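You operate a simulated robot arm through the tools that you are given. There is no shell and no other tool.

The job below is to be done with a simulated two-armed robot. You get a single attempt, and the scene is never put back.

Task
Glue the yellow rosette on the bare block and leave it clamped in the blue press till set.
Fine: glue all over the block's top with the blue brush, brush back; leave the yellow brush; slide in, yellow knob down to the green band. Set down upright: squat brush with blue handle.

It is judged by the outcome, as a careful person would: the job done as asked, and still so three seconds after it is handed in. It fails if anything else is knocked over, pushed out of place, dropped, spilled or broken.

Robot
Two 7-joint arms with two-finger parallel grippers on one trunk that stands fixed in place. Base frame: the origin is at the foot of the trunk, x ahead of it, y to its left, z up; the work surface is at about z = 950. Readings come in mm, degrees, newtons and seconds.
The left shoulder is at [20, 113, 1322], the right one opposite. With the tool pointing down near the work surface each hand reaches from about 220 to 600 mm from the base axis, measured 20 degrees to its own side. Payload 1.57 kg a hand.
Tool frame (each hand has its own): the origin (TCP) lies between the finger pads and is the grasp point; the fingertips stand 30 mm ahead of it; z points along the fingers, y is the line along which they close. Largest opening 80 mm; finger width 17, thickness 12; the body of the gripper, 40 by 82 mm, starts 80 mm behind the TCP.
Orientation is that of the tool frame in the base frame, as a unit quaternion [x, y, z, w]. With the fingers straight down and closing along the base's y, the tool's x points along the base's -x, its y along +y and its z along -z.

Tools
- The arms move only by the tool step_arm. It takes "left_plan", "right_plan" or both (then of equal length, played together; a hand with none holds still); each is a list that holds one entry, the list of rows, each a list of 7 numbers: the shift along the tool's x, y, z in units of 20 mm (1.0 is 20 mm), then the turn, a rotation vector about the tool's x, y, z in units of 8 degrees (1.0 is 8 degrees), then the finger opening in mm, from 0 to 80. In form: [[[dx, dy, dz, ax, ay, az, jaw], ...]]. A call has 1 to 20 rows; each row shifts and turns the commanded pose from where the row before left it, along the tool's axes as they then stand. A call with a number of a shift or a turn outside -1 to 1 is refused whole. A row lasts 0.2 s, in which the tool goes at most 50 mm and 8.6 degrees; a call with a longer step from one row to the next is refused whole, and so is a gripper value outside its range. A pose out of reach is approached as far as the arm can. The call stops where the force on the tool passes 40 N (or 10 N more than at its start, if that is more) or the arm is blocked; 0.2 s more then pass. Each finger travels about 45 mm/s and halts on what it meets, pressing with about 42 N; the grip force reading is that of the motor and also rises with nothing between the fingers. The clock runs only during rows and for 0.2 s after the last one: add rows that do not move to give the fingers time. It gives the time, the measured TCP pose, the force on the tool (base axes), the opening and the grip force at its end, in the units of the frame above (readings bear some noise), with the torque about the TCP (base axes, N m) and any sound that the robot's microphone picked up, and new pictures: "views" is both (left out), scene, wrist or none (wrist: the cameras of the hands that moved).
- Cameras (640 x 400 px; columns grow to the right, rows downward): "scene" is now at [88.1, -47.9, 1481.1]; the picture's right is [-0.52, -0.85, 0.00], its down [-0.20, 0.12, -0.97] and it looks along [0.83, -0.51, -0.23] (base axes); focal length 214 px, centre (320, 200). "left" rides on the left gripper at [72, 7, -122] in its tool frame; the picture's right is [-0.09, 1.00, 0.00], its down [-0.84, -0.08, -0.54] and it looks along [-0.54, -0.05, 0.84] (tool axes); focal length 238 px, centre (320, 200). "right" rides on the right gripper at [72, -7, -122] in its tool frame; the picture's right is [0.09, 1.00, 0.00], its down [-0.84, 0.08, -0.54] and it looks along [-0.54, 0.05, 0.84] (tool axes); focal length 238 px, centre (320, 200). There is no depth. A picture from a camera that has moved, and an enlarged one, comes with that camera's place and axes in the base frame and with its lens.
- lift_body(by): moves the trunk up (or, below 0, down) by that many mm; the arms and the scene camera ride with it, the base frame stays. It gives what a move gives, with no picture.
- head_to(pan, tilt): turns the head with the scene camera to pan (to the left, within 80 degrees either way) and tilt (down, from -29 to 69), counted from straight ahead of the robot. It gives what a move gives, and a new picture of the scene camera.
- enlarge(camera, box): a new picture of the part [left, top, right, bottom] of that camera's present view, enlarged. It takes no simulated time.
- hand_in(): hands the job in; it is judged then, once.

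Places have to be worked out from the pictures, the camera data and where the tool is seen. Open the grippers and draw the arms clear of the work before you hand the job in, unless the task says otherwise.

The tools are called after "Emit:" by a JSON object that holds its "method" and its "body". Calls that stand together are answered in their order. step_arm: Moves the arms, as the interface text tells. Its arguments: {"type":"object","properties":{"left_plan":{"type":"array","items":{"type":"array","items":{"type":"array","items":{"type":"number"}}}},"right_plan":{"type":"array","items":{"type":"array","items":{"type":"array","items":{"type":"number"}}}},"views":{"type":"string","enum":["both","scene","wrist","none"]}},"required":[]} The other tools are called the same way: lift_body (by) moves the trunk up or down; head_to (pan, tilt) turns the head that bears the scene camera; enlarge (camera, box) takes an enlarged picture of a part of a camera's view; hand_in () hands the job in.

At the start:

```text
t: 0.0
left_position: [337.8, -13.9, 1434.6]
left_orientation: [-0.001, 1.0, 0.0, -0.001]
left_force: [-0.5, 0.8, 0.2]
left_ft_torque: [0.0, 0.04, 0.02]
left_opening: 80.1
left_grip_force: 0.1
right_position: [324.4, -352.4, 1382.3]
right_orientation: [0.0, 1.0, 0.0, 0.0]
right_force: [0.4, 0.3, 0.8]
right_ft_torque: [-0.01, 0.01, -0.02]
right_opening: 79.6
right_grip_force: 0.1
trunk travel left (down, up): [-375.0, 195.0]
head pan, tilt (commanded): [-31.6, 13.3]
```

scene: 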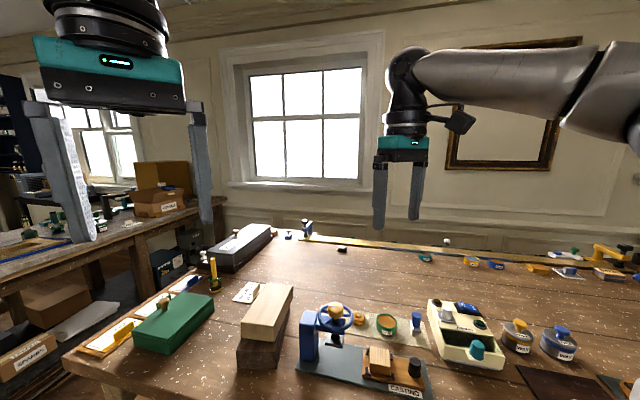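
right: 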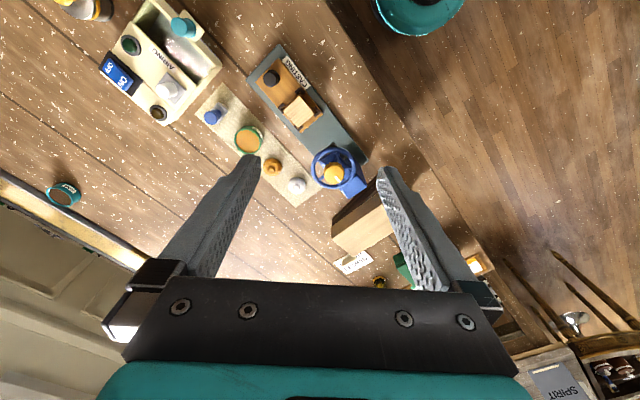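
left: 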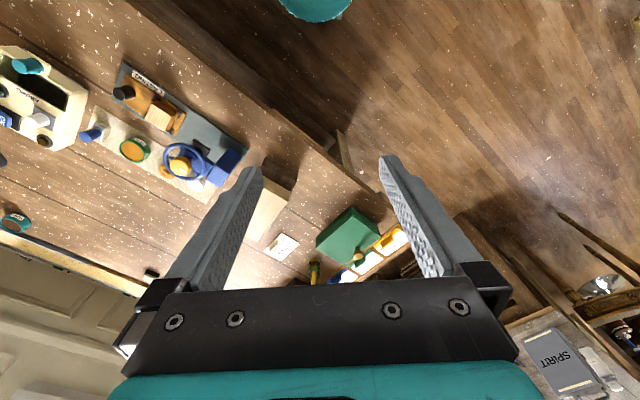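

I start by looking closely at the work area with enlarged views of the scene and of the right hand's camera.

Emit:
{"method": "enlarge", "body": {"camera": "scene", "box": [280, 280, 600, 400]}}

Emit:
{"method": "enlarge", "body": {"camera": "right", "box": [80, 0, 400, 200]}}

Emit:
{"method": "enlarge", "body": {"camera": "scene", "box": [60, 210, 320, 380]}}

```text
2.00 times, centred on (440, 340) of scene
camera zoom: at [88.1, -47.9, 1481.1], right [-0.52, -0.85, 0.0], down [-0.2, 0.12, -0.97], along [0.83, -0.51, -0.23], focal length 429 px, centre (80, -80)
```

zoom: 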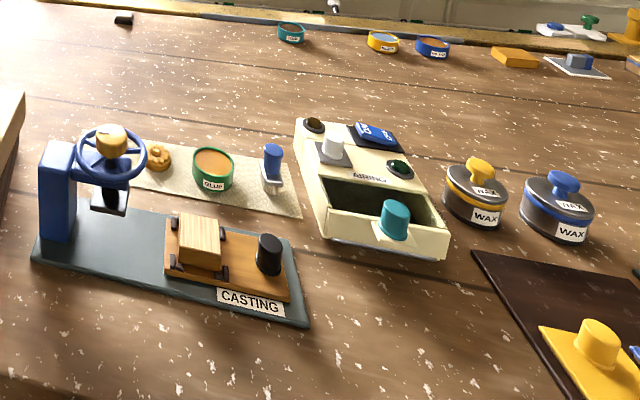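

```text
2.00 times, centred on (240, 100) of right
camera zoom: at [251.5, -358.3, 1503.9], right [-0.09, 1.0, 0.0], down [0.84, 0.08, 0.54], along [0.54, 0.05, -0.84], focal length 477 px, centre (480, 400)
```

zoom: 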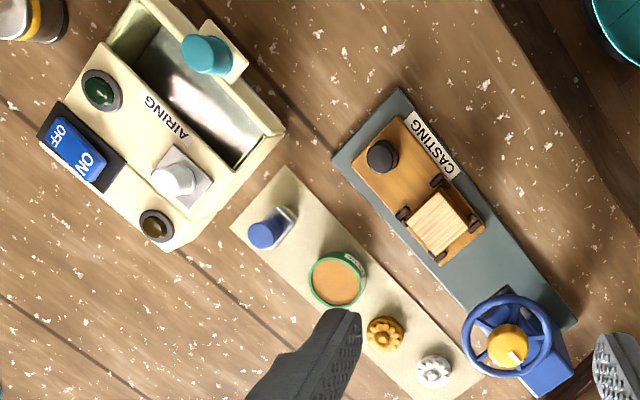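

```text
2.35 times, centred on (190, 295) of scene
camera zoom: at [88.1, -47.9, 1481.1], right [-0.52, -0.85, 0.0], down [-0.2, 0.12, -0.97], along [0.83, -0.51, -0.23], focal length 505 px, centre (626, -24)
```

zoom: 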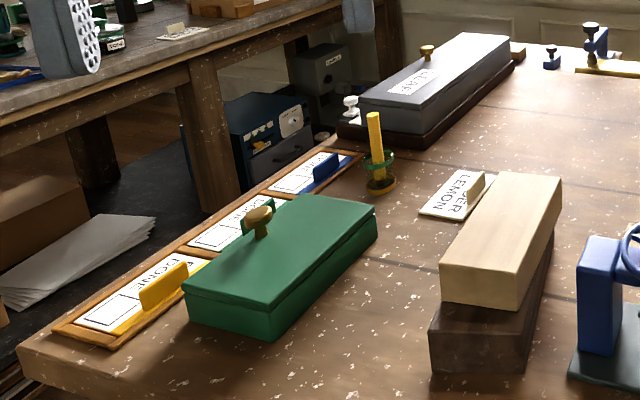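

The press, glue mat and blocks are ahead and to the right; I turn the head down to look at them more straight on.

Emit:
{"method": "head_to", "body": {"pan": -35, "tilt": 40}}

```text
t: 0.9
left_position: [337.8, -15.0, 1435.8]
left_orientation: [0.0, 1.0, 0.001, 0.0]
left_force: [0.0, -0.8, 1.0]
left_ft_torque: [0.0, -0.01, -0.01]
left_opening: 80.1
left_grip_force: 0.0
right_position: [323.9, -352.9, 1382.4]
right_orientation: [0.0, 1.0, 0.0, 0.0]
right_force: [-0.1, 0.0, -0.9]
right_ft_torque: [-0.02, -0.03, -0.03]
right_opening: 80.0
right_grip_force: 0.0
trunk travel left (down, up): [-375.0, 195.0]
head pan, tilt (commanded): [-35.0, 40.0]
camera scene: at [78.3, -47.7, 1438.8], right [-0.57, -0.82, 0.0], down [-0.53, 0.37, -0.77], along [0.63, -0.44, -0.64], focal length 214 px, centre (320, 200)
```

scene: 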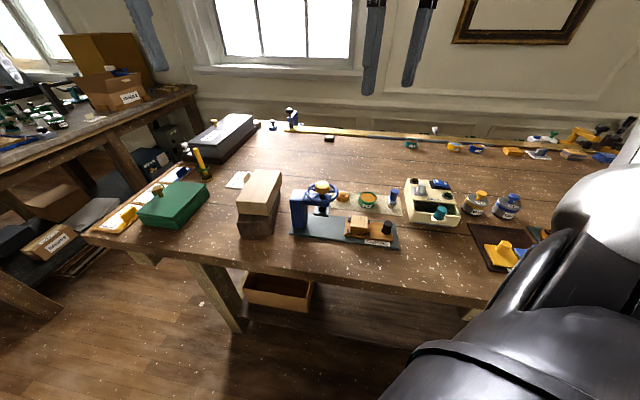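

The workpiece area is now near the middle; I enlarge the press, mat and neighbours.

Emit:
{"method": "enlarge", "body": {"camera": "scene", "box": [280, 160, 440, 260]}}

Emit:
{"method": "enlarge", "body": {"camera": "scene", "box": [400, 120, 640, 270]}}

Emit:
{"method": "enlarge", "body": {"camera": "scene", "box": [280, 170, 360, 250]}}

Emit:
{"method": "enlarge", "body": {"camera": "scene", "box": [330, 180, 410, 250]}}

```text
4.00 times, centred on (360, 210) of scene
camera zoom: at [78.3, -47.7, 1438.8], right [-0.57, -0.82, 0.0], down [-0.53, 0.37, -0.77], along [0.63, -0.44, -0.64], focal length 858 px, centre (160, 160)
```

zoom: 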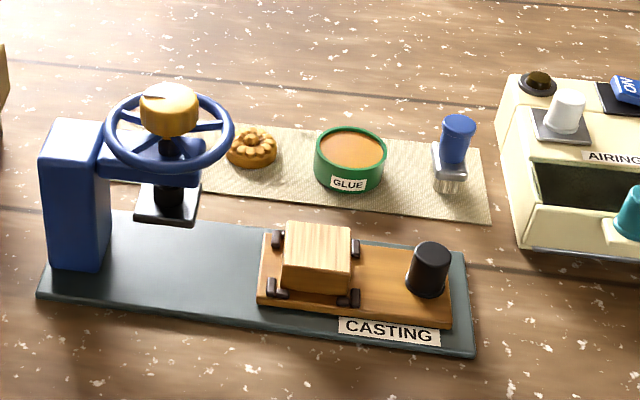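

```text
2.67 times, centred on (520, 195) of scene
camera zoom: at [78.3, -47.7, 1438.8], right [-0.57, -0.82, 0.0], down [-0.53, 0.37, -0.77], along [0.63, -0.44, -0.64], focal length 572 px, centre (-213, 213)
```

zoom: 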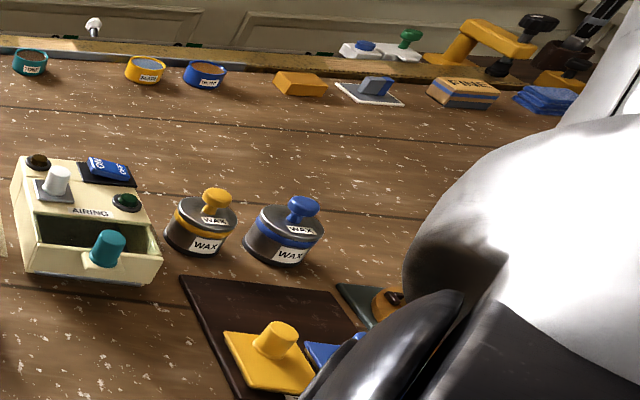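

```text
5.00 times, centred on (320, 210) of scene
camera zoom: at [78.3, -47.7, 1438.8], right [-0.57, -0.82, 0.0], down [-0.53, 0.37, -0.77], along [0.63, -0.44, -0.64], focal length 1072 px, centre (320, 150)
```

zoom: 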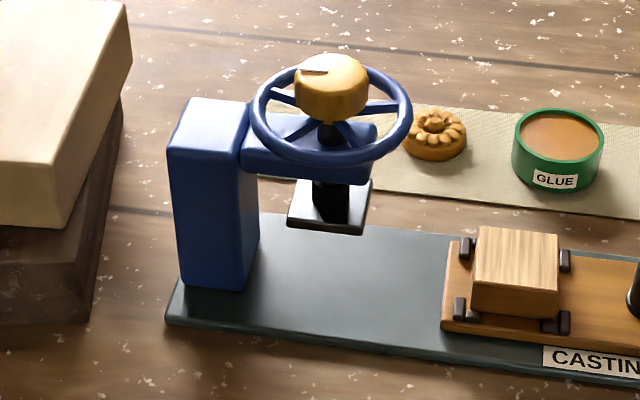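

```text
5.71 times, centred on (370, 215) of scene
camera zoom: at [78.3, -47.7, 1438.8], right [-0.57, -0.82, 0.0], down [-0.53, 0.37, -0.77], along [0.63, -0.44, -0.64], focal length 1226 px, centre (34, 114)
```

zoom: 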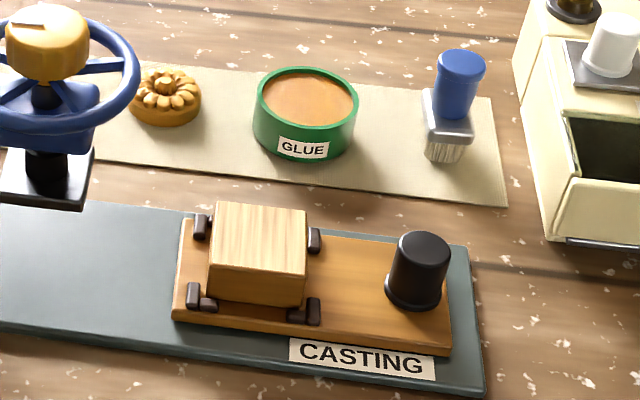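

The press stands at about (446,-312) with its knob top near z 1115, the block near (370,-390), the brush at (385,-558), the pot at (443,-501) and the yellow rosette at (513,-452). I enlarge the press head to find the green band.

Emit:
{"method": "enlarge", "body": {"camera": "scene", "box": [290, 174, 346, 214]}}

Emit:
{"method": "enlarge", "body": {"camera": "left", "box": [80, 50, 280, 210]}}

Emit:
{"method": "enlarge", "body": {"camera": "right", "box": [280, 120, 400, 220]}}

Emit:
{"method": "enlarge", "body": {"camera": "scene", "box": [160, 130, 240, 190]}}

```text
10.00 times, centred on (318, 194) of scene
camera zoom: at [78.3, -47.7, 1438.8], right [-0.57, -0.82, 0.0], down [-0.53, 0.37, -0.77], along [0.63, -0.44, -0.64], focal length 2145 px, centre (340, 260)
```

zoom: 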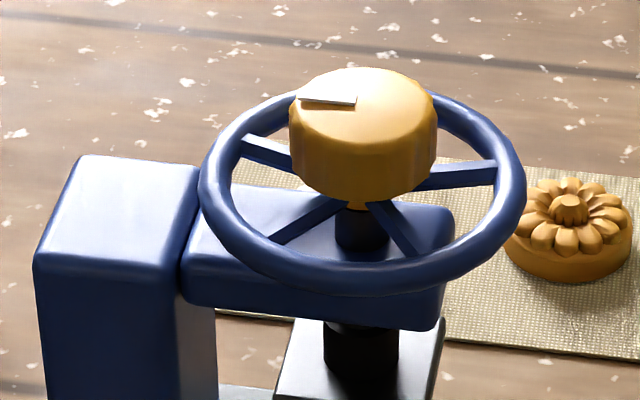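

```text
2.50 times, centred on (180, 130) of left
camera zoom: at [266.1, -8.0, 1557.4], right [0.09, 1.0, 0.0], down [0.84, -0.08, 0.54], along [0.54, -0.05, -0.84], focal length 596 px, centre (670, 375)
```

zoom: 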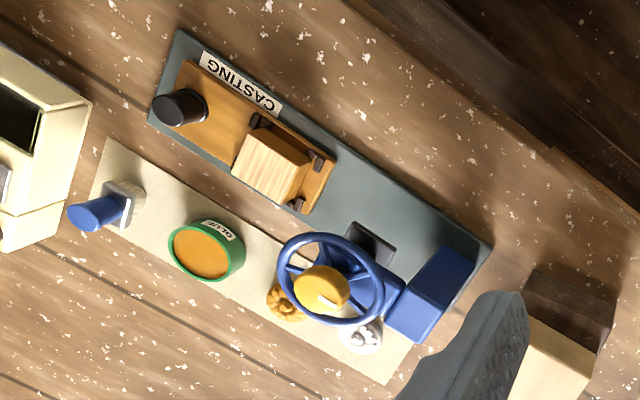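

```text
4.00 times, centred on (340, 170) of right
camera zoom: at [251.5, -358.3, 1503.9], right [-0.09, 1.0, 0.0], down [0.84, 0.08, 0.54], along [0.54, 0.05, -0.84], focal length 953 px, centre (240, 320)
```

zoom: 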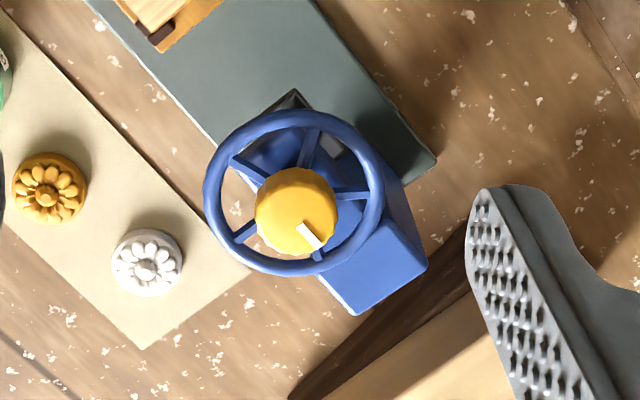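

```text
6.67 times, centred on (200, 160) of scene
camera zoom: at [78.3, -47.7, 1438.8], right [-0.57, -0.82, 0.0], down [-0.53, 0.37, -0.77], along [0.63, -0.44, -0.64], focal length 1430 px, centre (1120, 467)
```

zoom: 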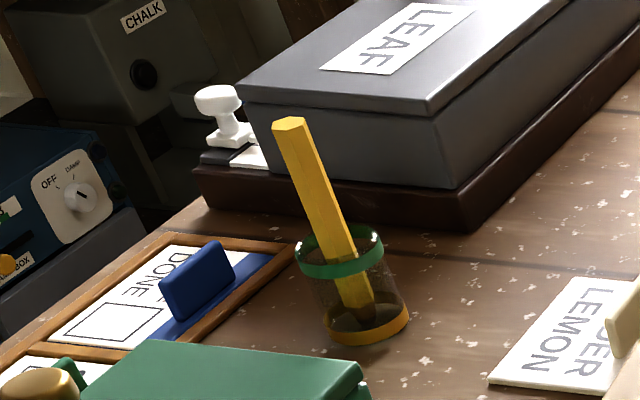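

The press head has a ridged yellow knob with a white mark over a handwheel; the green band is not visible yet. Before moving the trunk, I look at the right arm's elbow with the head.

Emit:
{"method": "head_to", "body": {"pan": -78, "tilt": 25}}

Emit:
{"method": "head_to", "body": {"pan": 40, "tilt": 25}}

```text
t: 2.0
left_position: [339.1, -14.8, 1435.6]
left_orientation: [-0.001, 1.0, 0.0, 0.0]
left_force: [0.1, -0.1, -1.1]
left_ft_torque: [0.01, 0.0, 0.01]
left_opening: 79.8
left_grip_force: 0.0
right_position: [324.8, -352.7, 1382.2]
right_orientation: [0.0, 1.0, 0.0, 0.0]
right_force: [-0.1, 0.4, -0.3]
right_ft_torque: [-0.04, 0.03, -0.01]
right_opening: 79.8
right_grip_force: 0.0
trunk travel left (down, up): [-375.0, 195.0]
head pan, tilt (commanded): [-78.0, 25.0]
camera scene: at [27.9, -89.1, 1462.0], right [-0.98, -0.21, 0.0], down [-0.09, 0.41, -0.91], along [0.19, -0.89, -0.42], focal length 214 px, centre (320, 200)
```

scene: 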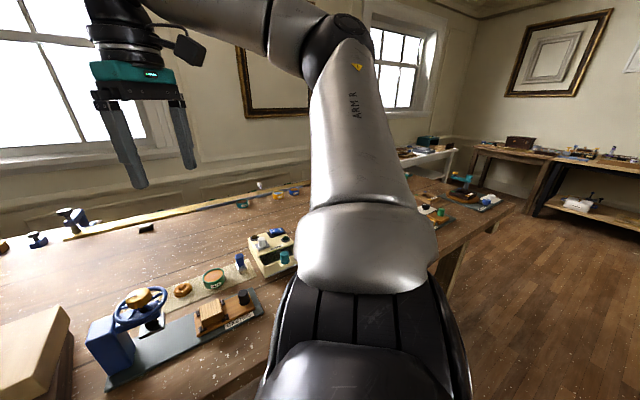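

```text
t: 4.0
left_position: [338.4, -14.5, 1434.4]
left_orientation: [-0.001, 1.0, 0.0, 0.001]
left_force: [-0.6, -0.7, -0.3]
left_ft_torque: [0.01, 0.01, 0.0]
left_opening: 80.0
left_grip_force: 0.0
right_position: [325.3, -352.7, 1382.6]
right_orientation: [0.0, 1.0, 0.0, 0.0]
right_force: [-0.2, 0.1, -0.3]
right_ft_torque: [0.04, 0.04, -0.01]
right_opening: 80.3
right_grip_force: 0.0
trunk travel left (down, up): [-375.0, 195.0]
head pan, tilt (commanded): [40.0, 25.0]
camera scene: at [79.2, 60.2, 1462.0], right [0.64, -0.77, 0.0], down [-0.32, -0.27, -0.91], along [0.69, 0.58, -0.42], focal length 214 px, centre (320, 200)
```

scene: 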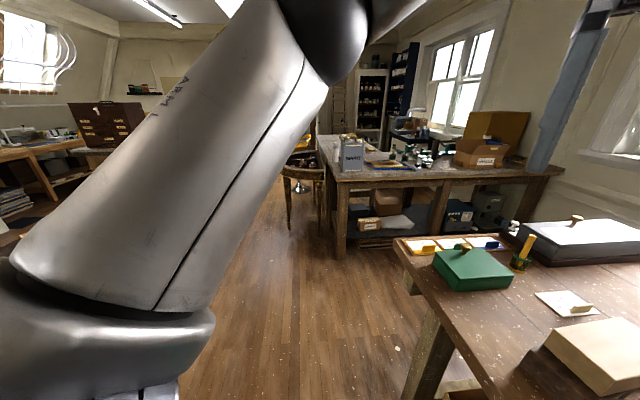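

The elbows stand high and outward, so lowering the trunk is safe and will help both reach and the side view of the press. I lower it by 150 mm and look again.

Emit:
{"method": "lift_body", "body": {"by": -150}}

Emit:
{"method": "head_to", "body": {"pan": -38, "tilt": 30}}

Emit:
{"method": "enlarge", "body": {"camera": "scene", "box": [260, 150, 420, 250]}}

```text
t: 5.7
left_position: [339.0, -14.2, 1286.0]
left_orientation: [0.0, 1.0, 0.0, 0.0]
left_force: [0.7, 0.0, 0.4]
left_ft_torque: [0.01, 0.0, -0.01]
left_opening: 79.9
left_grip_force: 0.1
right_position: [325.4, -351.9, 1233.2]
right_orientation: [-0.001, 1.0, 0.0, 0.001]
right_force: [0.4, 0.4, 0.1]
right_ft_torque: [-0.02, 0.01, -0.02]
right_opening: 80.0
right_grip_force: 0.0
trunk travel left (down, up): [-225.0, 345.0]
head pan, tilt (commanded): [40.0, 25.0]
```

```text
t: 7.2
left_position: [338.4, -12.7, 1285.8]
left_orientation: [-0.001, 1.0, 0.0, 0.001]
left_force: [-0.1, 1.0, -0.2]
left_ft_torque: [0.02, -0.01, -0.01]
left_opening: 79.8
left_grip_force: 0.1
right_position: [324.2, -351.6, 1232.6]
right_orientation: [0.0, 1.0, 0.0, 0.0]
right_force: [-0.4, 0.3, -0.3]
right_ft_torque: [0.0, -0.04, 0.0]
right_opening: 79.7
right_grip_force: 0.0
trunk travel left (down, up): [-225.0, 345.0]
head pan, tilt (commanded): [-38.0, 30.0]
camera scene: at [79.9, -54.6, 1304.1], right [-0.61, -0.79, 0.0], down [-0.39, 0.31, -0.87], along [0.68, -0.53, -0.5], focal length 214 px, centre (320, 200)
```

scene: 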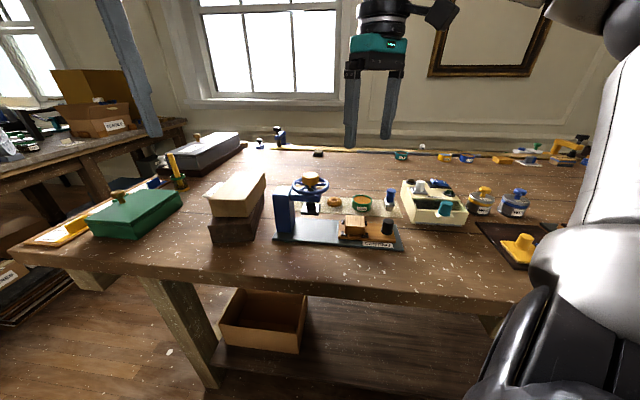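

```text
4.00 times, centred on (340, 200) of scene
camera zoom: at [79.9, -54.6, 1304.1], right [-0.61, -0.79, 0.0], down [-0.39, 0.31, -0.87], along [0.68, -0.53, -0.5], focal length 858 px, centre (240, 200)
```

zoom: 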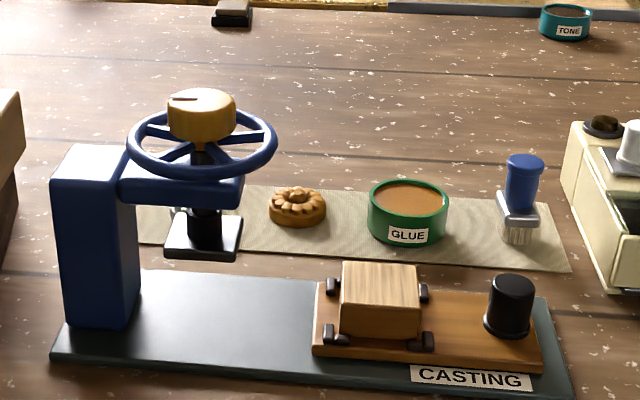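

From here the brush stands at about (381,-555), reaching up to z≈1023; the block top is near z≈995. I move the right hand to a spot above the brush to look at it closely.

Emit:
{"method": "step_arm", "body": {"right_plan": [[[-0.2, -0.84, 0.4, 0, 0, 0, 70], [-0.2, -0.84, 0.4, 0, 0, 0, 70], [-0.2, -0.84, 0.4, 0, 0, 0, 70], [-0.2, -0.84, 0.4, 0, 0, 0, 70], [-0.2, -0.84, 0.4, 0, 0, 0, 70], [-0.2, -0.84, 0.4, 0, 0, 0, 70], [-0.2, -0.84, 0.4, 0, 0, 0, 70], [-0.2, -0.84, 0.4, 0, 0, 0, 70], [-0.2, -0.84, 0.4, 0, 0, 0, 70], [-0.2, -0.84, 0.4, 0, 0, 0, 70], [-0.2, -0.84, 0.4, 0, 0, 0, 70], [-0.2, -0.84, 0.4, 0, 0, 0, 70], [0, 0, 0, 0, 0, 0, 70]]]}}

```text
t: 10.0
left_position: [338.7, -14.6, 1284.9]
left_orientation: [-0.001, 1.0, -0.001, 0.0]
left_force: [0.7, -0.6, -0.1]
left_ft_torque: [-0.02, -0.01, 0.02]
left_opening: 80.0
left_grip_force: 0.0
right_position: [371.2, -553.8, 1135.8]
right_orientation: [0.0, 1.0, -0.001, 0.0]
right_force: [0.0, 0.3, 0.8]
right_ft_torque: [0.04, 0.02, -0.02]
right_opening: 69.8
right_grip_force: 0.1
trunk travel left (down, up): [-225.0, 345.0]
head pan, tilt (commanded): [-38.0, 30.0]
camera scene: at [79.8, -54.6, 1304.1], right [-0.62, -0.79, 0.0], down [-0.39, 0.31, -0.87], along [0.68, -0.53, -0.5], focal length 214 px, centre (320, 200)
camera right: at [298.6, -560.4, 1258.0], right [-0.09, 1.0, 0.0], down [0.84, 0.08, 0.54], along [0.54, 0.05, -0.84], focal length 238 px, centre (320, 200)
```

scene: 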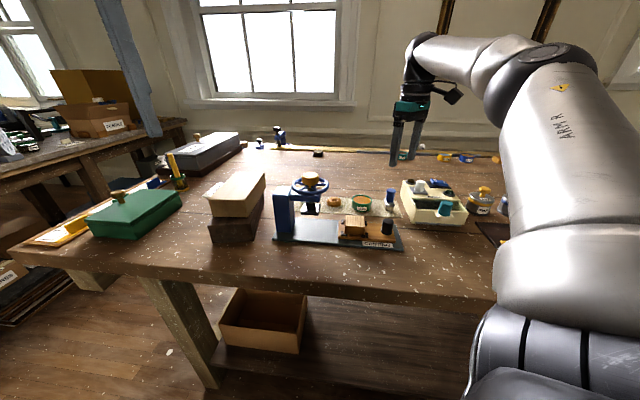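
right: 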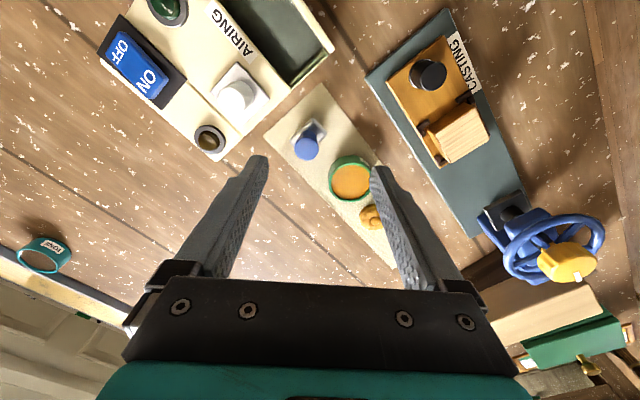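

The hand reached the spot. I enlarge the wrist view of the brush and of the press from this side.

Emit:
{"method": "enlarge", "body": {"camera": "right", "box": [260, 80, 400, 240]}}

Emit:
{"method": "enlarge", "body": {"camera": "right", "box": [460, 160, 640, 300]}}

Emit:
{"method": "enlarge", "body": {"camera": "right", "box": [350, 0, 510, 240]}}

```text
2.50 times, centred on (330, 160) of right
camera zoom: at [298.6, -560.4, 1258.0], right [-0.09, 1.0, 0.0], down [0.84, 0.08, 0.54], along [0.54, 0.05, -0.84], focal length 596 px, centre (295, 300)
```

zoom: 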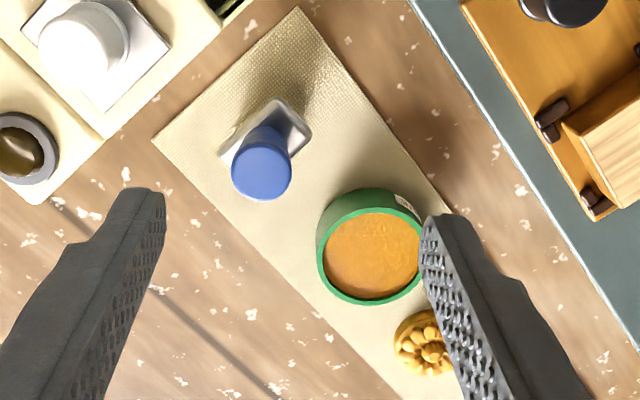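

```text
2.86 times, centred on (550, 230) of right
camera zoom: at [298.6, -560.4, 1258.0], right [-0.09, 1.0, 0.0], down [0.84, 0.08, 0.54], along [0.54, 0.05, -0.84], focal length 681 px, centre (-337, 114)
```

zoom: 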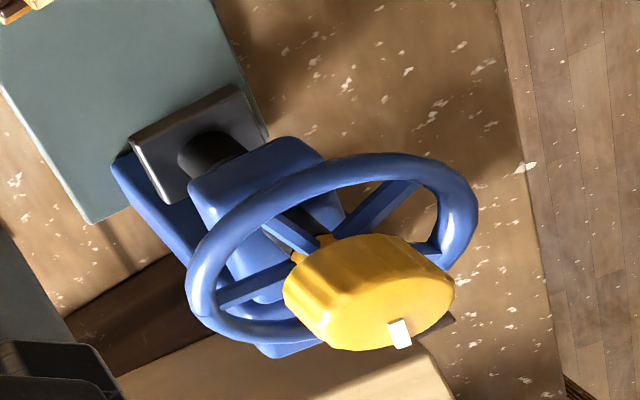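

```text
1.67 times, centred on (430, 120) of right
camera zoom: at [298.6, -560.4, 1258.0], right [-0.09, 1.0, 0.0], down [0.84, 0.08, 0.54], along [0.54, 0.05, -0.84], focal length 397 px, centre (137, 333)
```

zoom: 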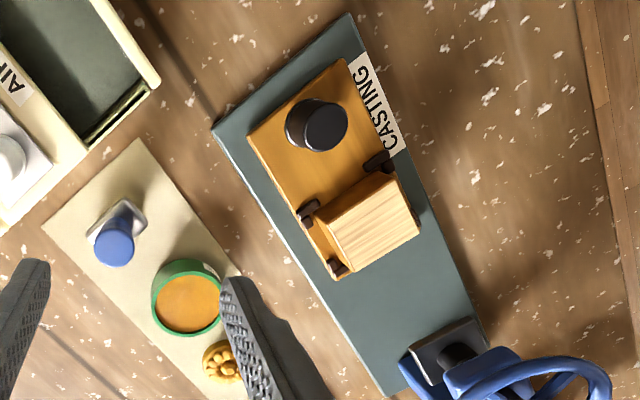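

The brush's metal ferrule is long across the mat (about 37×19 mm), so I want the fingers to close along the mat. I turn the hand by -45° and come to just above the brush at about (388,-564).

Emit:
{"method": "step_arm", "body": {"right_plan": [[[0, 0, 0, 0, 0, 0.9375, 60], [0, 0, 0, 0, 0, 0.9375, 60], [0, 0, 0, 0, 0, 0.9375, 60], [0, 0, 0, 0, 0, 0.9375, 60], [0, 0, 0, 0, 0, 0.9375, 60], [0, 0, 0, 0, 0, 0.9375, 60], [-0.48, 0.117, 0.5, 0, 0, 0, 60], [-0.48, 0.116, 0.5, 0, 0, 0, 60], [0, 0, 0.5, 0, 0, 0, 60], [0, 0, 0.5, 0, 0, 0, 60], [0, 0, 0.5, 0, 0, 0, 60], [0, 0, 0.5, 0, 0, 0, 60], [0, 0, 0, 0, 0, 0, 60]]]}}

Emit:
{"method": "enlarge", "body": {"camera": "right", "box": [240, 120, 400, 280]}}

Emit:
{"method": "enlarge", "body": {"camera": "scene", "box": [340, 130, 440, 230]}}

```text
t: 12.8
left_position: [339.4, -13.3, 1285.3]
left_orientation: [0.0, 1.0, 0.0, 0.0]
left_force: [-0.5, 0.6, 0.0]
left_ft_torque: [0.01, 0.01, 0.02]
left_opening: 80.0
left_grip_force: 0.1
right_position: [389.2, -564.8, 1075.8]
right_orientation: [0.383, 0.924, 0.0, 0.0]
right_force: [-0.2, -0.7, 0.8]
right_ft_torque: [-0.02, 0.01, 0.02]
right_opening: 60.3
right_grip_force: 0.0
trunk travel left (down, up): [-225.0, 345.0]
head pan, tilt (commanded): [-38.0, 30.0]
camera scene: at [79.9, -54.6, 1304.1], right [-0.62, -0.79, 0.0], down [-0.39, 0.31, -0.87], along [0.68, -0.53, -0.5], focal length 214 px, centre (320, 200)
camera right: at [332.8, -517.6, 1197.2], right [0.64, 0.77, 0.0], down [0.65, -0.54, 0.54], along [0.42, -0.35, -0.84], focal length 238 px, centre (320, 200)
```

scene: 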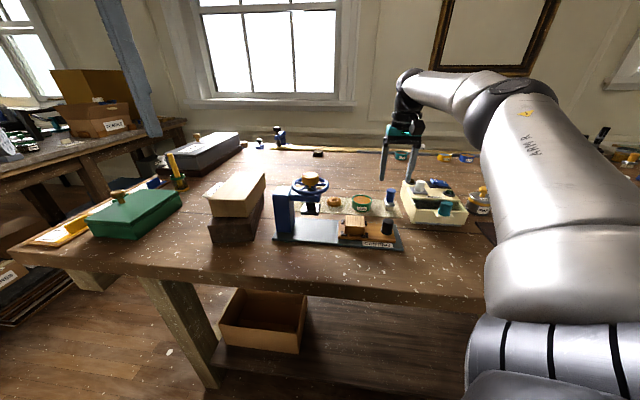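
right: 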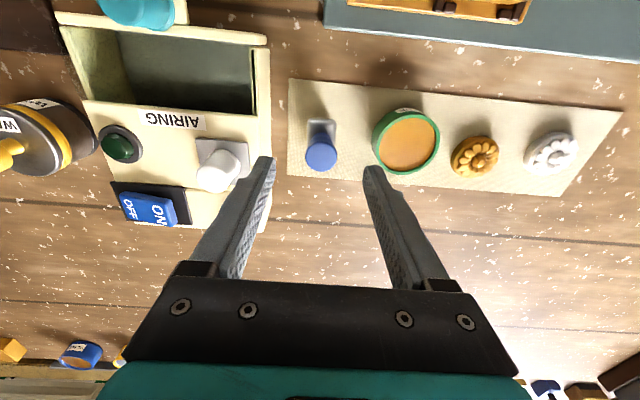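

```text
2.50 times, centred on (320, 200) of right
camera zoom: at [332.8, -517.6, 1197.2], right [0.64, 0.77, 0.0], down [0.65, -0.54, 0.54], along [0.42, -0.35, -0.84], focal length 596 px, centre (320, 200)
```

zoom: 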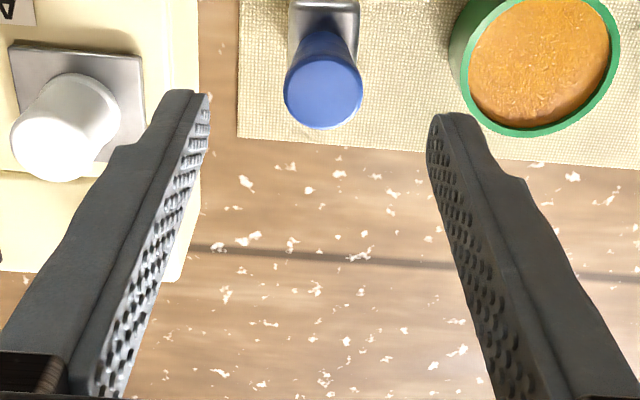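

```text
4.00 times, centred on (390, 180) of scene
camera zoom: at [79.9, -54.6, 1304.1], right [-0.62, -0.79, 0.0], down [-0.39, 0.31, -0.87], along [0.68, -0.53, -0.5], focal length 858 px, centre (40, 280)
```

zoom: 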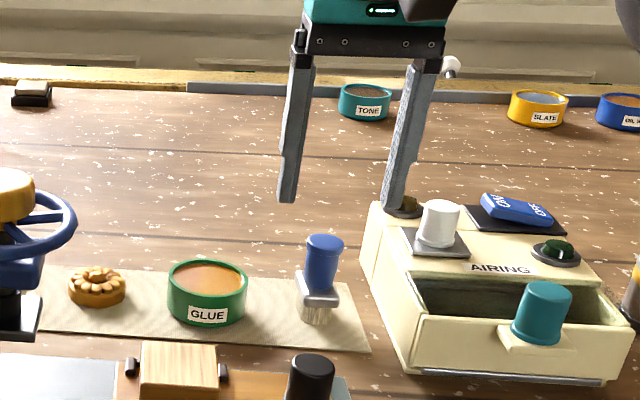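

The brush handle sits within 2 mm of the hand's axis, and the airing box edge is about 43 mm to one side, so I narrow the opening to 42 mm before going down. Then I descend to z≈1012 so the pads take the handle only.

Emit:
{"method": "step_arm", "body": {"right_plan": [[[-0.08, 0.065, 0, 0, 0, 0, 42], [0, 0, 0, 0, 0, 0, 42], [0, 0, 0.4, 0, 0, 0, 42], [0, 0, 0.4, 0, 0, 0, 42], [0, 0, 0.4, 0, 0, 0, 42], [0, 0, 0.4, 0, 0, 0, 42], [0, 0, 0.4, 0, 0, 0, 42], [0, 0, 0.4, 0, 0, 0, 42], [0, 0, 0.4, 0, 0, 0, 42], [0, 0, 0.4, 0, 0, 0, 42], [0, 0, 0, 0, 0, 0, 42]]]}}

Emit:
{"method": "enlarge", "body": {"camera": "right", "box": [240, 120, 400, 280]}}

Emit:
{"method": "enlarge", "body": {"camera": "scene", "box": [360, 170, 430, 230]}}

```text
t: 15.2
left_position: [339.1, -14.1, 1285.1]
left_orientation: [0.0, 1.0, 0.0, 0.0]
left_force: [0.4, -0.2, -0.3]
left_ft_torque: [-0.04, -0.02, -0.06]
left_opening: 80.2
left_grip_force: 0.1
right_position: [391.4, -564.7, 1011.6]
right_orientation: [0.383, 0.924, -0.001, -0.001]
right_force: [0.4, 0.3, -0.6]
right_ft_torque: [-0.03, 0.0, 0.02]
right_opening: 42.1
right_grip_force: 0.0
trunk travel left (down, up): [-225.0, 345.0]
head pan, tilt (commanded): [-38.0, 30.0]
camera scene: at [79.9, -54.6, 1304.1], right [-0.62, -0.79, 0.0], down [-0.39, 0.31, -0.87], along [0.68, -0.53, -0.5], focal length 214 px, centre (320, 200)
camera right: at [335.0, -518.2, 1133.7], right [0.64, 0.77, 0.0], down [0.65, -0.54, 0.54], along [0.42, -0.35, -0.84], focal length 238 px, centre (320, 200)
```

scene: 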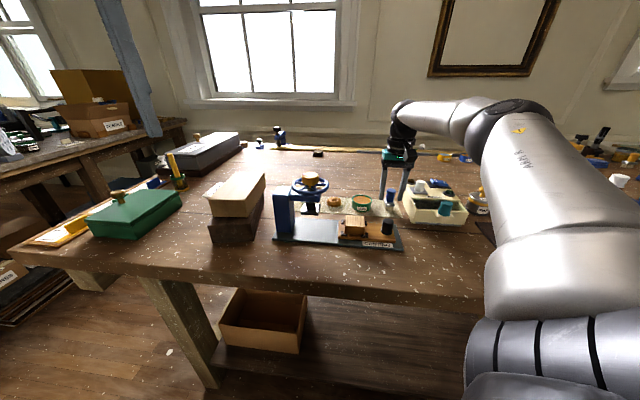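
right: 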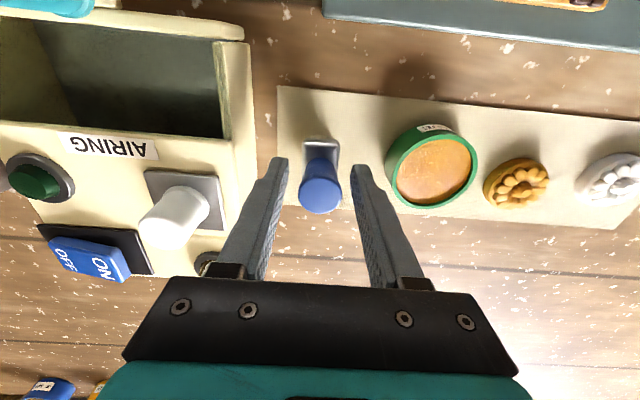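

```text
2.50 times, centred on (320, 200) of right
camera zoom: at [335.0, -518.2, 1133.7], right [0.64, 0.77, 0.0], down [0.65, -0.54, 0.54], along [0.42, -0.35, -0.84], focal length 596 px, centre (320, 200)
```

zoom: 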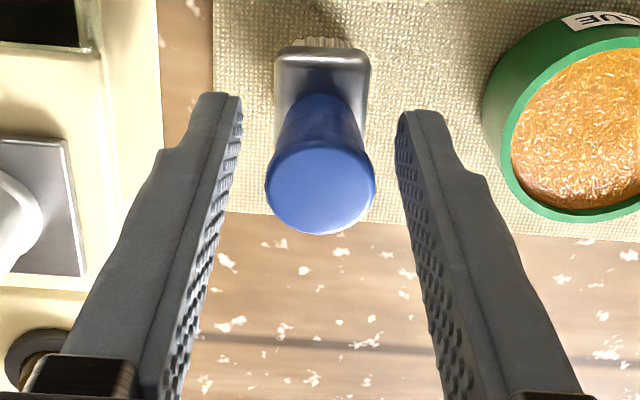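

```text
6.67 times, centred on (395, 200) of scene
camera zoom: at [79.9, -54.6, 1304.1], right [-0.62, -0.79, 0.0], down [-0.39, 0.31, -0.87], along [0.68, -0.53, -0.5], focal length 1430 px, centre (-180, 200)
```

zoom: 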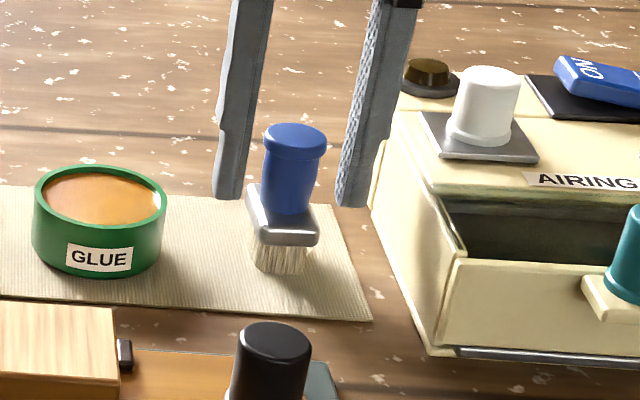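

The handle is centred between the pads with its top about at TCP height, and the fingertips are just above the ferrule. I close on the handle.

Emit:
{"method": "step_arm", "body": {"right_plan": [[[0, 0, 0, 0, 0, 0, 30], [0, 0, 0, 0, 0, 0, 20], [0, 0, 0, 0, 0, 0, 15], [0, 0, 0, 0, 0, 0, 15], [0, 0, 0, 0, 0, 0, 15]]]}}

Emit:
{"method": "enlarge", "body": {"camera": "right", "box": [240, 120, 400, 280]}}

Emit:
{"method": "enlarge", "body": {"camera": "scene", "box": [360, 170, 430, 230]}}

```text
t: 16.4
left_position: [338.2, -13.7, 1285.1]
left_orientation: [0.0, 1.0, 0.0, 0.0]
left_force: [0.4, -0.1, -0.3]
left_ft_torque: [-0.03, 0.0, 0.01]
left_opening: 80.1
left_grip_force: 0.0
right_position: [392.1, -564.4, 1012.2]
right_orientation: [0.383, 0.924, 0.0, -0.001]
right_force: [0.3, -0.6, 0.4]
right_ft_torque: [0.03, -0.01, 0.04]
right_opening: 22.3
right_grip_force: 35.0
trunk travel left (down, up): [-225.0, 345.0]
head pan, tilt (commanded): [-38.0, 30.0]
camera scene: at [79.9, -54.7, 1304.1], right [-0.62, -0.79, 0.0], down [-0.39, 0.31, -0.87], along [0.68, -0.53, -0.5], focal length 214 px, centre (320, 200)
camera right: at [335.1, -518.2, 1133.9], right [0.64, 0.77, 0.0], down [0.65, -0.54, 0.54], along [0.42, -0.35, -0.84], focal length 238 px, centre (320, 200)
```

scene: 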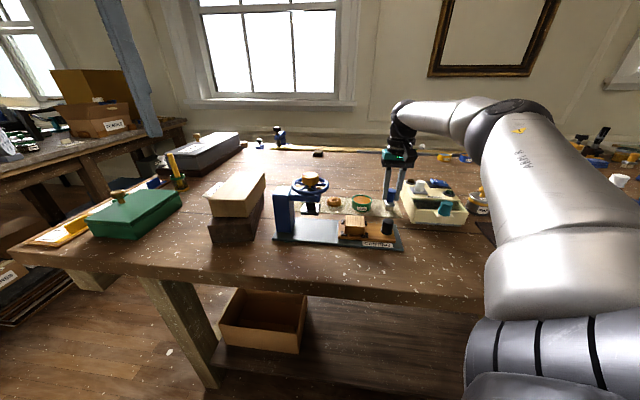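
right: 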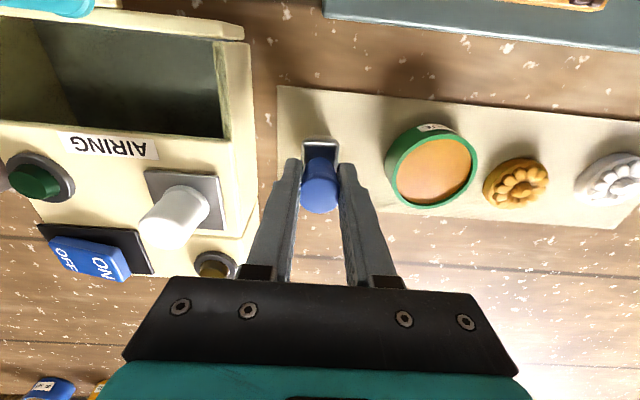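

```text
2.50 times, centred on (320, 200) of right
camera zoom: at [335.1, -518.2, 1133.9], right [0.64, 0.77, 0.0], down [0.65, -0.54, 0.54], along [0.42, -0.35, -0.84], focal length 596 px, centre (320, 200)
```

zoom: 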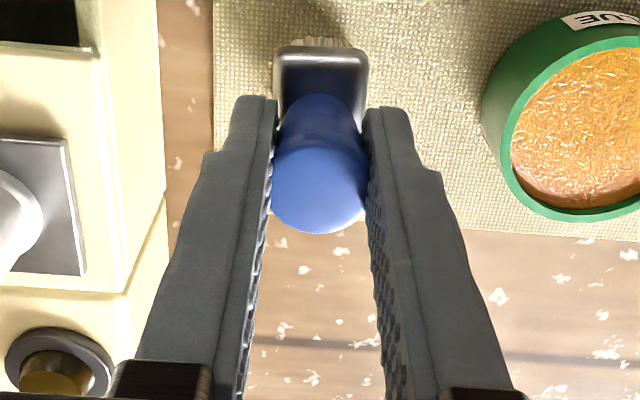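

```text
6.67 times, centred on (395, 200) of scene
camera zoom: at [79.9, -54.7, 1304.1], right [-0.62, -0.79, 0.0], down [-0.39, 0.31, -0.87], along [0.68, -0.53, -0.5], focal length 1430 px, centre (-180, 200)
```

zoom: 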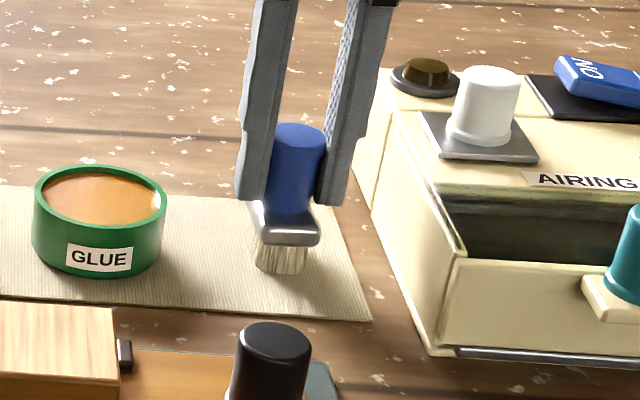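

The brush is held at 22 mm opening; its home is TCP (391.6,-564.6,1011.8). I lift it 50 mm and carry it over the glue pot at about (447,-504).

Emit:
{"method": "step_arm", "body": {"right_plan": [[[0, 0, -0.4, 0, 0, 0, 15], [0, 0, -0.7, 0, 0, 0, 15], [0, 0, -0.7, 0, 0, 0, 15], [0, 0, -0.7, 0, 0, 0, 15], [0.037, 0.68, 0, 0, 0, 0, 15], [0.037, 0.68, 0, 0, 0, 0, 15], [0.037, 0.68, 0, 0, 0, 0, 15], [0.037, 0.68, 0, 0, 0, 0, 15], [0.037, 0.68, 0, 0, 0, 0, 15], [0, 0.68, 0, 0, 0, 0, 15], [0, 0, 0, 0, 0, 0, 15]]]}}

Emit:
{"method": "enlarge", "body": {"camera": "right", "box": [240, 80, 400, 240]}}

Emit:
{"method": "enlarge", "body": {"camera": "scene", "box": [330, 160, 410, 230]}}

```text
t: 18.8
left_position: [339.1, -13.9, 1284.8]
left_orientation: [-0.002, 1.0, 0.0, 0.0]
left_force: [-0.3, -0.3, -0.9]
left_ft_torque: [0.0, -0.02, -0.01]
left_opening: 80.0
left_grip_force: 0.0
right_position: [448.4, -504.2, 1064.3]
right_orientation: [0.383, 0.924, 0.001, 0.0]
right_force: [1.0, -0.7, -0.6]
right_ft_torque: [0.0, 0.03, 0.01]
right_opening: 22.6
right_grip_force: 34.8
trunk travel left (down, up): [-225.0, 345.0]
head pan, tilt (commanded): [-38.0, 30.0]
camera scene: at [79.9, -54.7, 1304.1], right [-0.62, -0.79, 0.0], down [-0.39, 0.31, -0.87], along [0.68, -0.53, -0.5], focal length 214 px, centre (320, 200)
camera right: at [391.4, -456.7, 1185.0], right [0.64, 0.77, 0.0], down [0.65, -0.54, 0.54], along [0.42, -0.35, -0.84], focal length 238 px, centre (320, 200)
```

scene: 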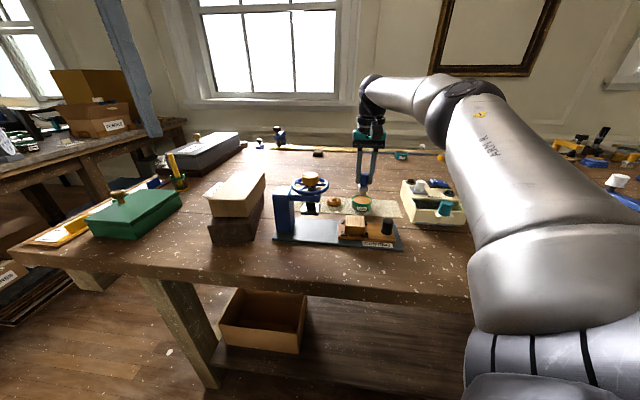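
right: 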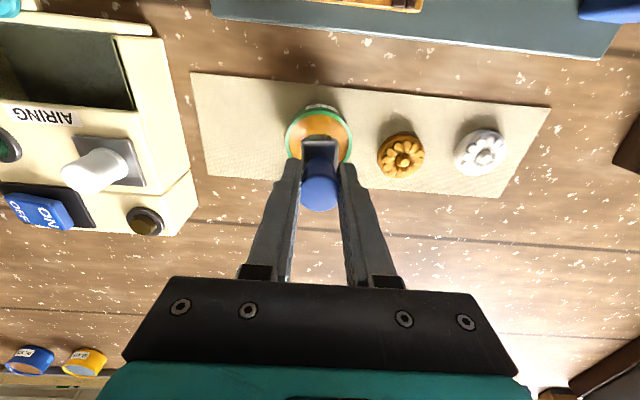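

```text
2.50 times, centred on (320, 160) of right
camera zoom: at [391.4, -456.7, 1185.0], right [0.64, 0.77, 0.0], down [0.65, -0.54, 0.54], along [0.42, -0.35, -0.84], focal length 596 px, centre (320, 300)
```

zoom: 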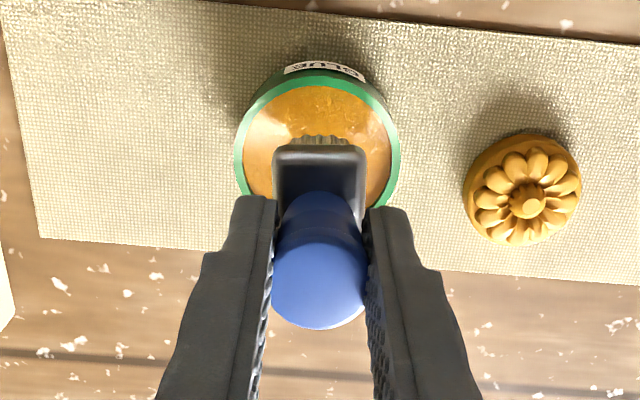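

```text
5.71 times, centred on (370, 195) of scene
camera zoom: at [79.9, -54.7, 1304.1], right [-0.62, -0.79, 0.0], down [-0.39, 0.31, -0.87], along [0.68, -0.53, -0.5], focal length 1226 px, centre (34, 229)
```

zoom: 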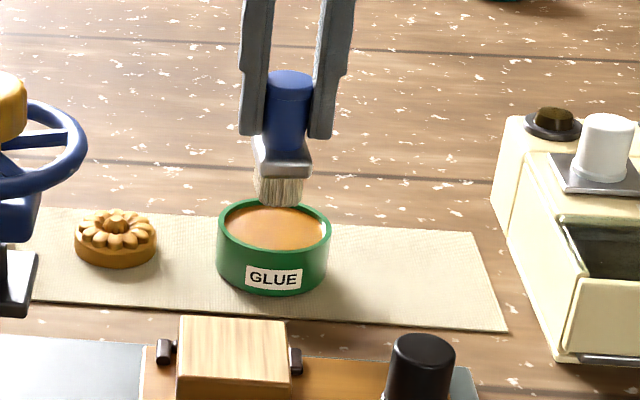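

The brush hangs over the pot nearly centred (pot rim centre ≈ (445,-503), z≈975). I lower the bristles about 42 mm into the glue, move them slightly, and watch the force.

Emit:
{"method": "step_arm", "body": {"right_plan": [[[0.155, -0.056, 0.4, 0, 0, 0, 15], [0, 0, 0.45, 0, 0, 0, 15], [0, 0, 0.45, 0, 0, 0, 15], [0, 0, 0.4, 0, 0, 0, 15], [0, 0, 0.4, 0, 0, 0, 15], [0, 0, 0, 0, 0, 0, 15], [0.15, 0, 0, 0, 0, 0, 15], [-0.3, 0, 0, 0, 0, 0, 15], [0.15, 0.25, 0, 0, 0, 0, 15], [0, -0.5, 0, 0, 0, 0, 15], [0, 0.25, 0, 0, 0, 0, 15], [0, 0, 0, 0, 0, 0, 15]]]}}

Emit:
{"method": "enlarge", "body": {"camera": "right", "box": [240, 80, 400, 240]}}

Emit:
{"method": "enlarge", "body": {"camera": "scene", "box": [330, 160, 410, 230]}}

```text
t: 19.9
left_position: [337.2, -12.5, 1284.9]
left_orientation: [-0.001, 1.0, 0.0, 0.0]
left_force: [-0.6, -0.4, -0.6]
left_ft_torque: [-0.02, 0.0, -0.02]
left_opening: 79.9
left_grip_force: 0.1
right_position: [446.0, -502.8, 1037.4]
right_orientation: [0.383, 0.924, 0.001, 0.007]
right_force: [-5.9, 0.5, 16.5]
right_ft_torque: [-0.06, 0.46, -0.06]
right_opening: 22.4
right_grip_force: 35.0
trunk travel left (down, up): [-225.0, 345.0]
head pan, tilt (commanded): [-38.0, 30.0]
stopped in row 5 (right hand): the force on the tool passed its limit at 50 N (the readings are from after the stop); the commanded pose is now the measured one
camera scene: at [78.5, -53.5, 1304.2], right [-0.62, -0.79, 0.0], down [-0.39, 0.31, -0.87], along [0.68, -0.53, -0.5], focal length 214 px, centre (320, 200)
camera right: at [387.4, -455.0, 1157.9], right [0.64, 0.77, 0.01], down [0.64, -0.54, 0.55], along [0.43, -0.35, -0.83], focal length 238 px, centre (320, 200)
```

scene: 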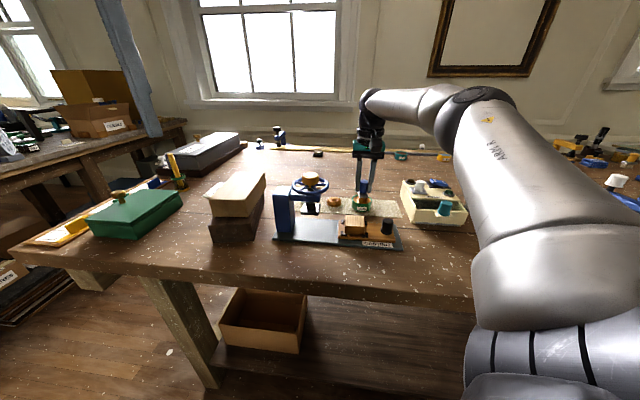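
right: 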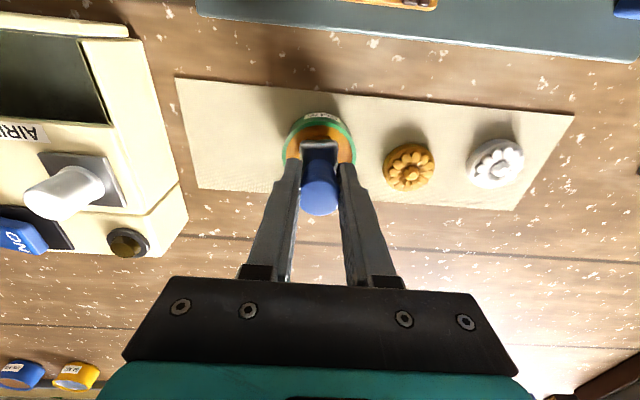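

```text
2.50 times, centred on (320, 160) of right
camera zoom: at [387.4, -455.0, 1157.9], right [0.64, 0.77, 0.01], down [0.64, -0.54, 0.55], along [0.43, -0.35, -0.83], focal length 596 px, centre (320, 300)
```

zoom: 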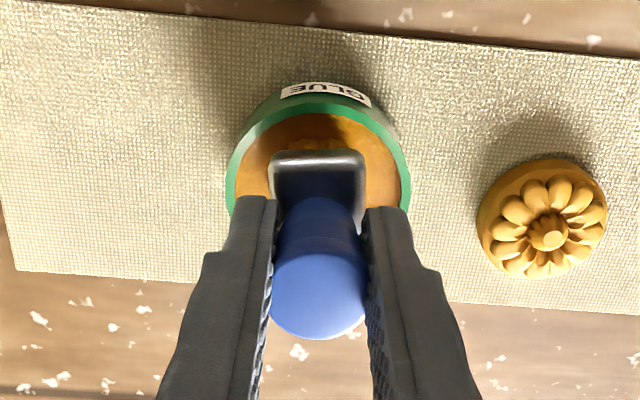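

```text
5.71 times, centred on (370, 195) of scene
camera zoom: at [78.5, -53.5, 1304.2], right [-0.62, -0.79, 0.0], down [-0.39, 0.31, -0.87], along [0.68, -0.53, -0.5], focal length 1226 px, centre (34, 229)
```

zoom: 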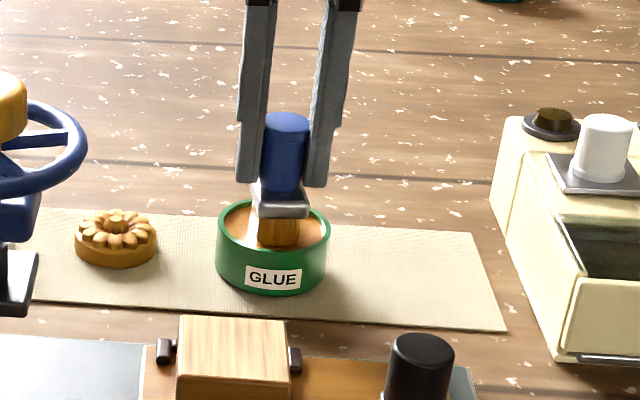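

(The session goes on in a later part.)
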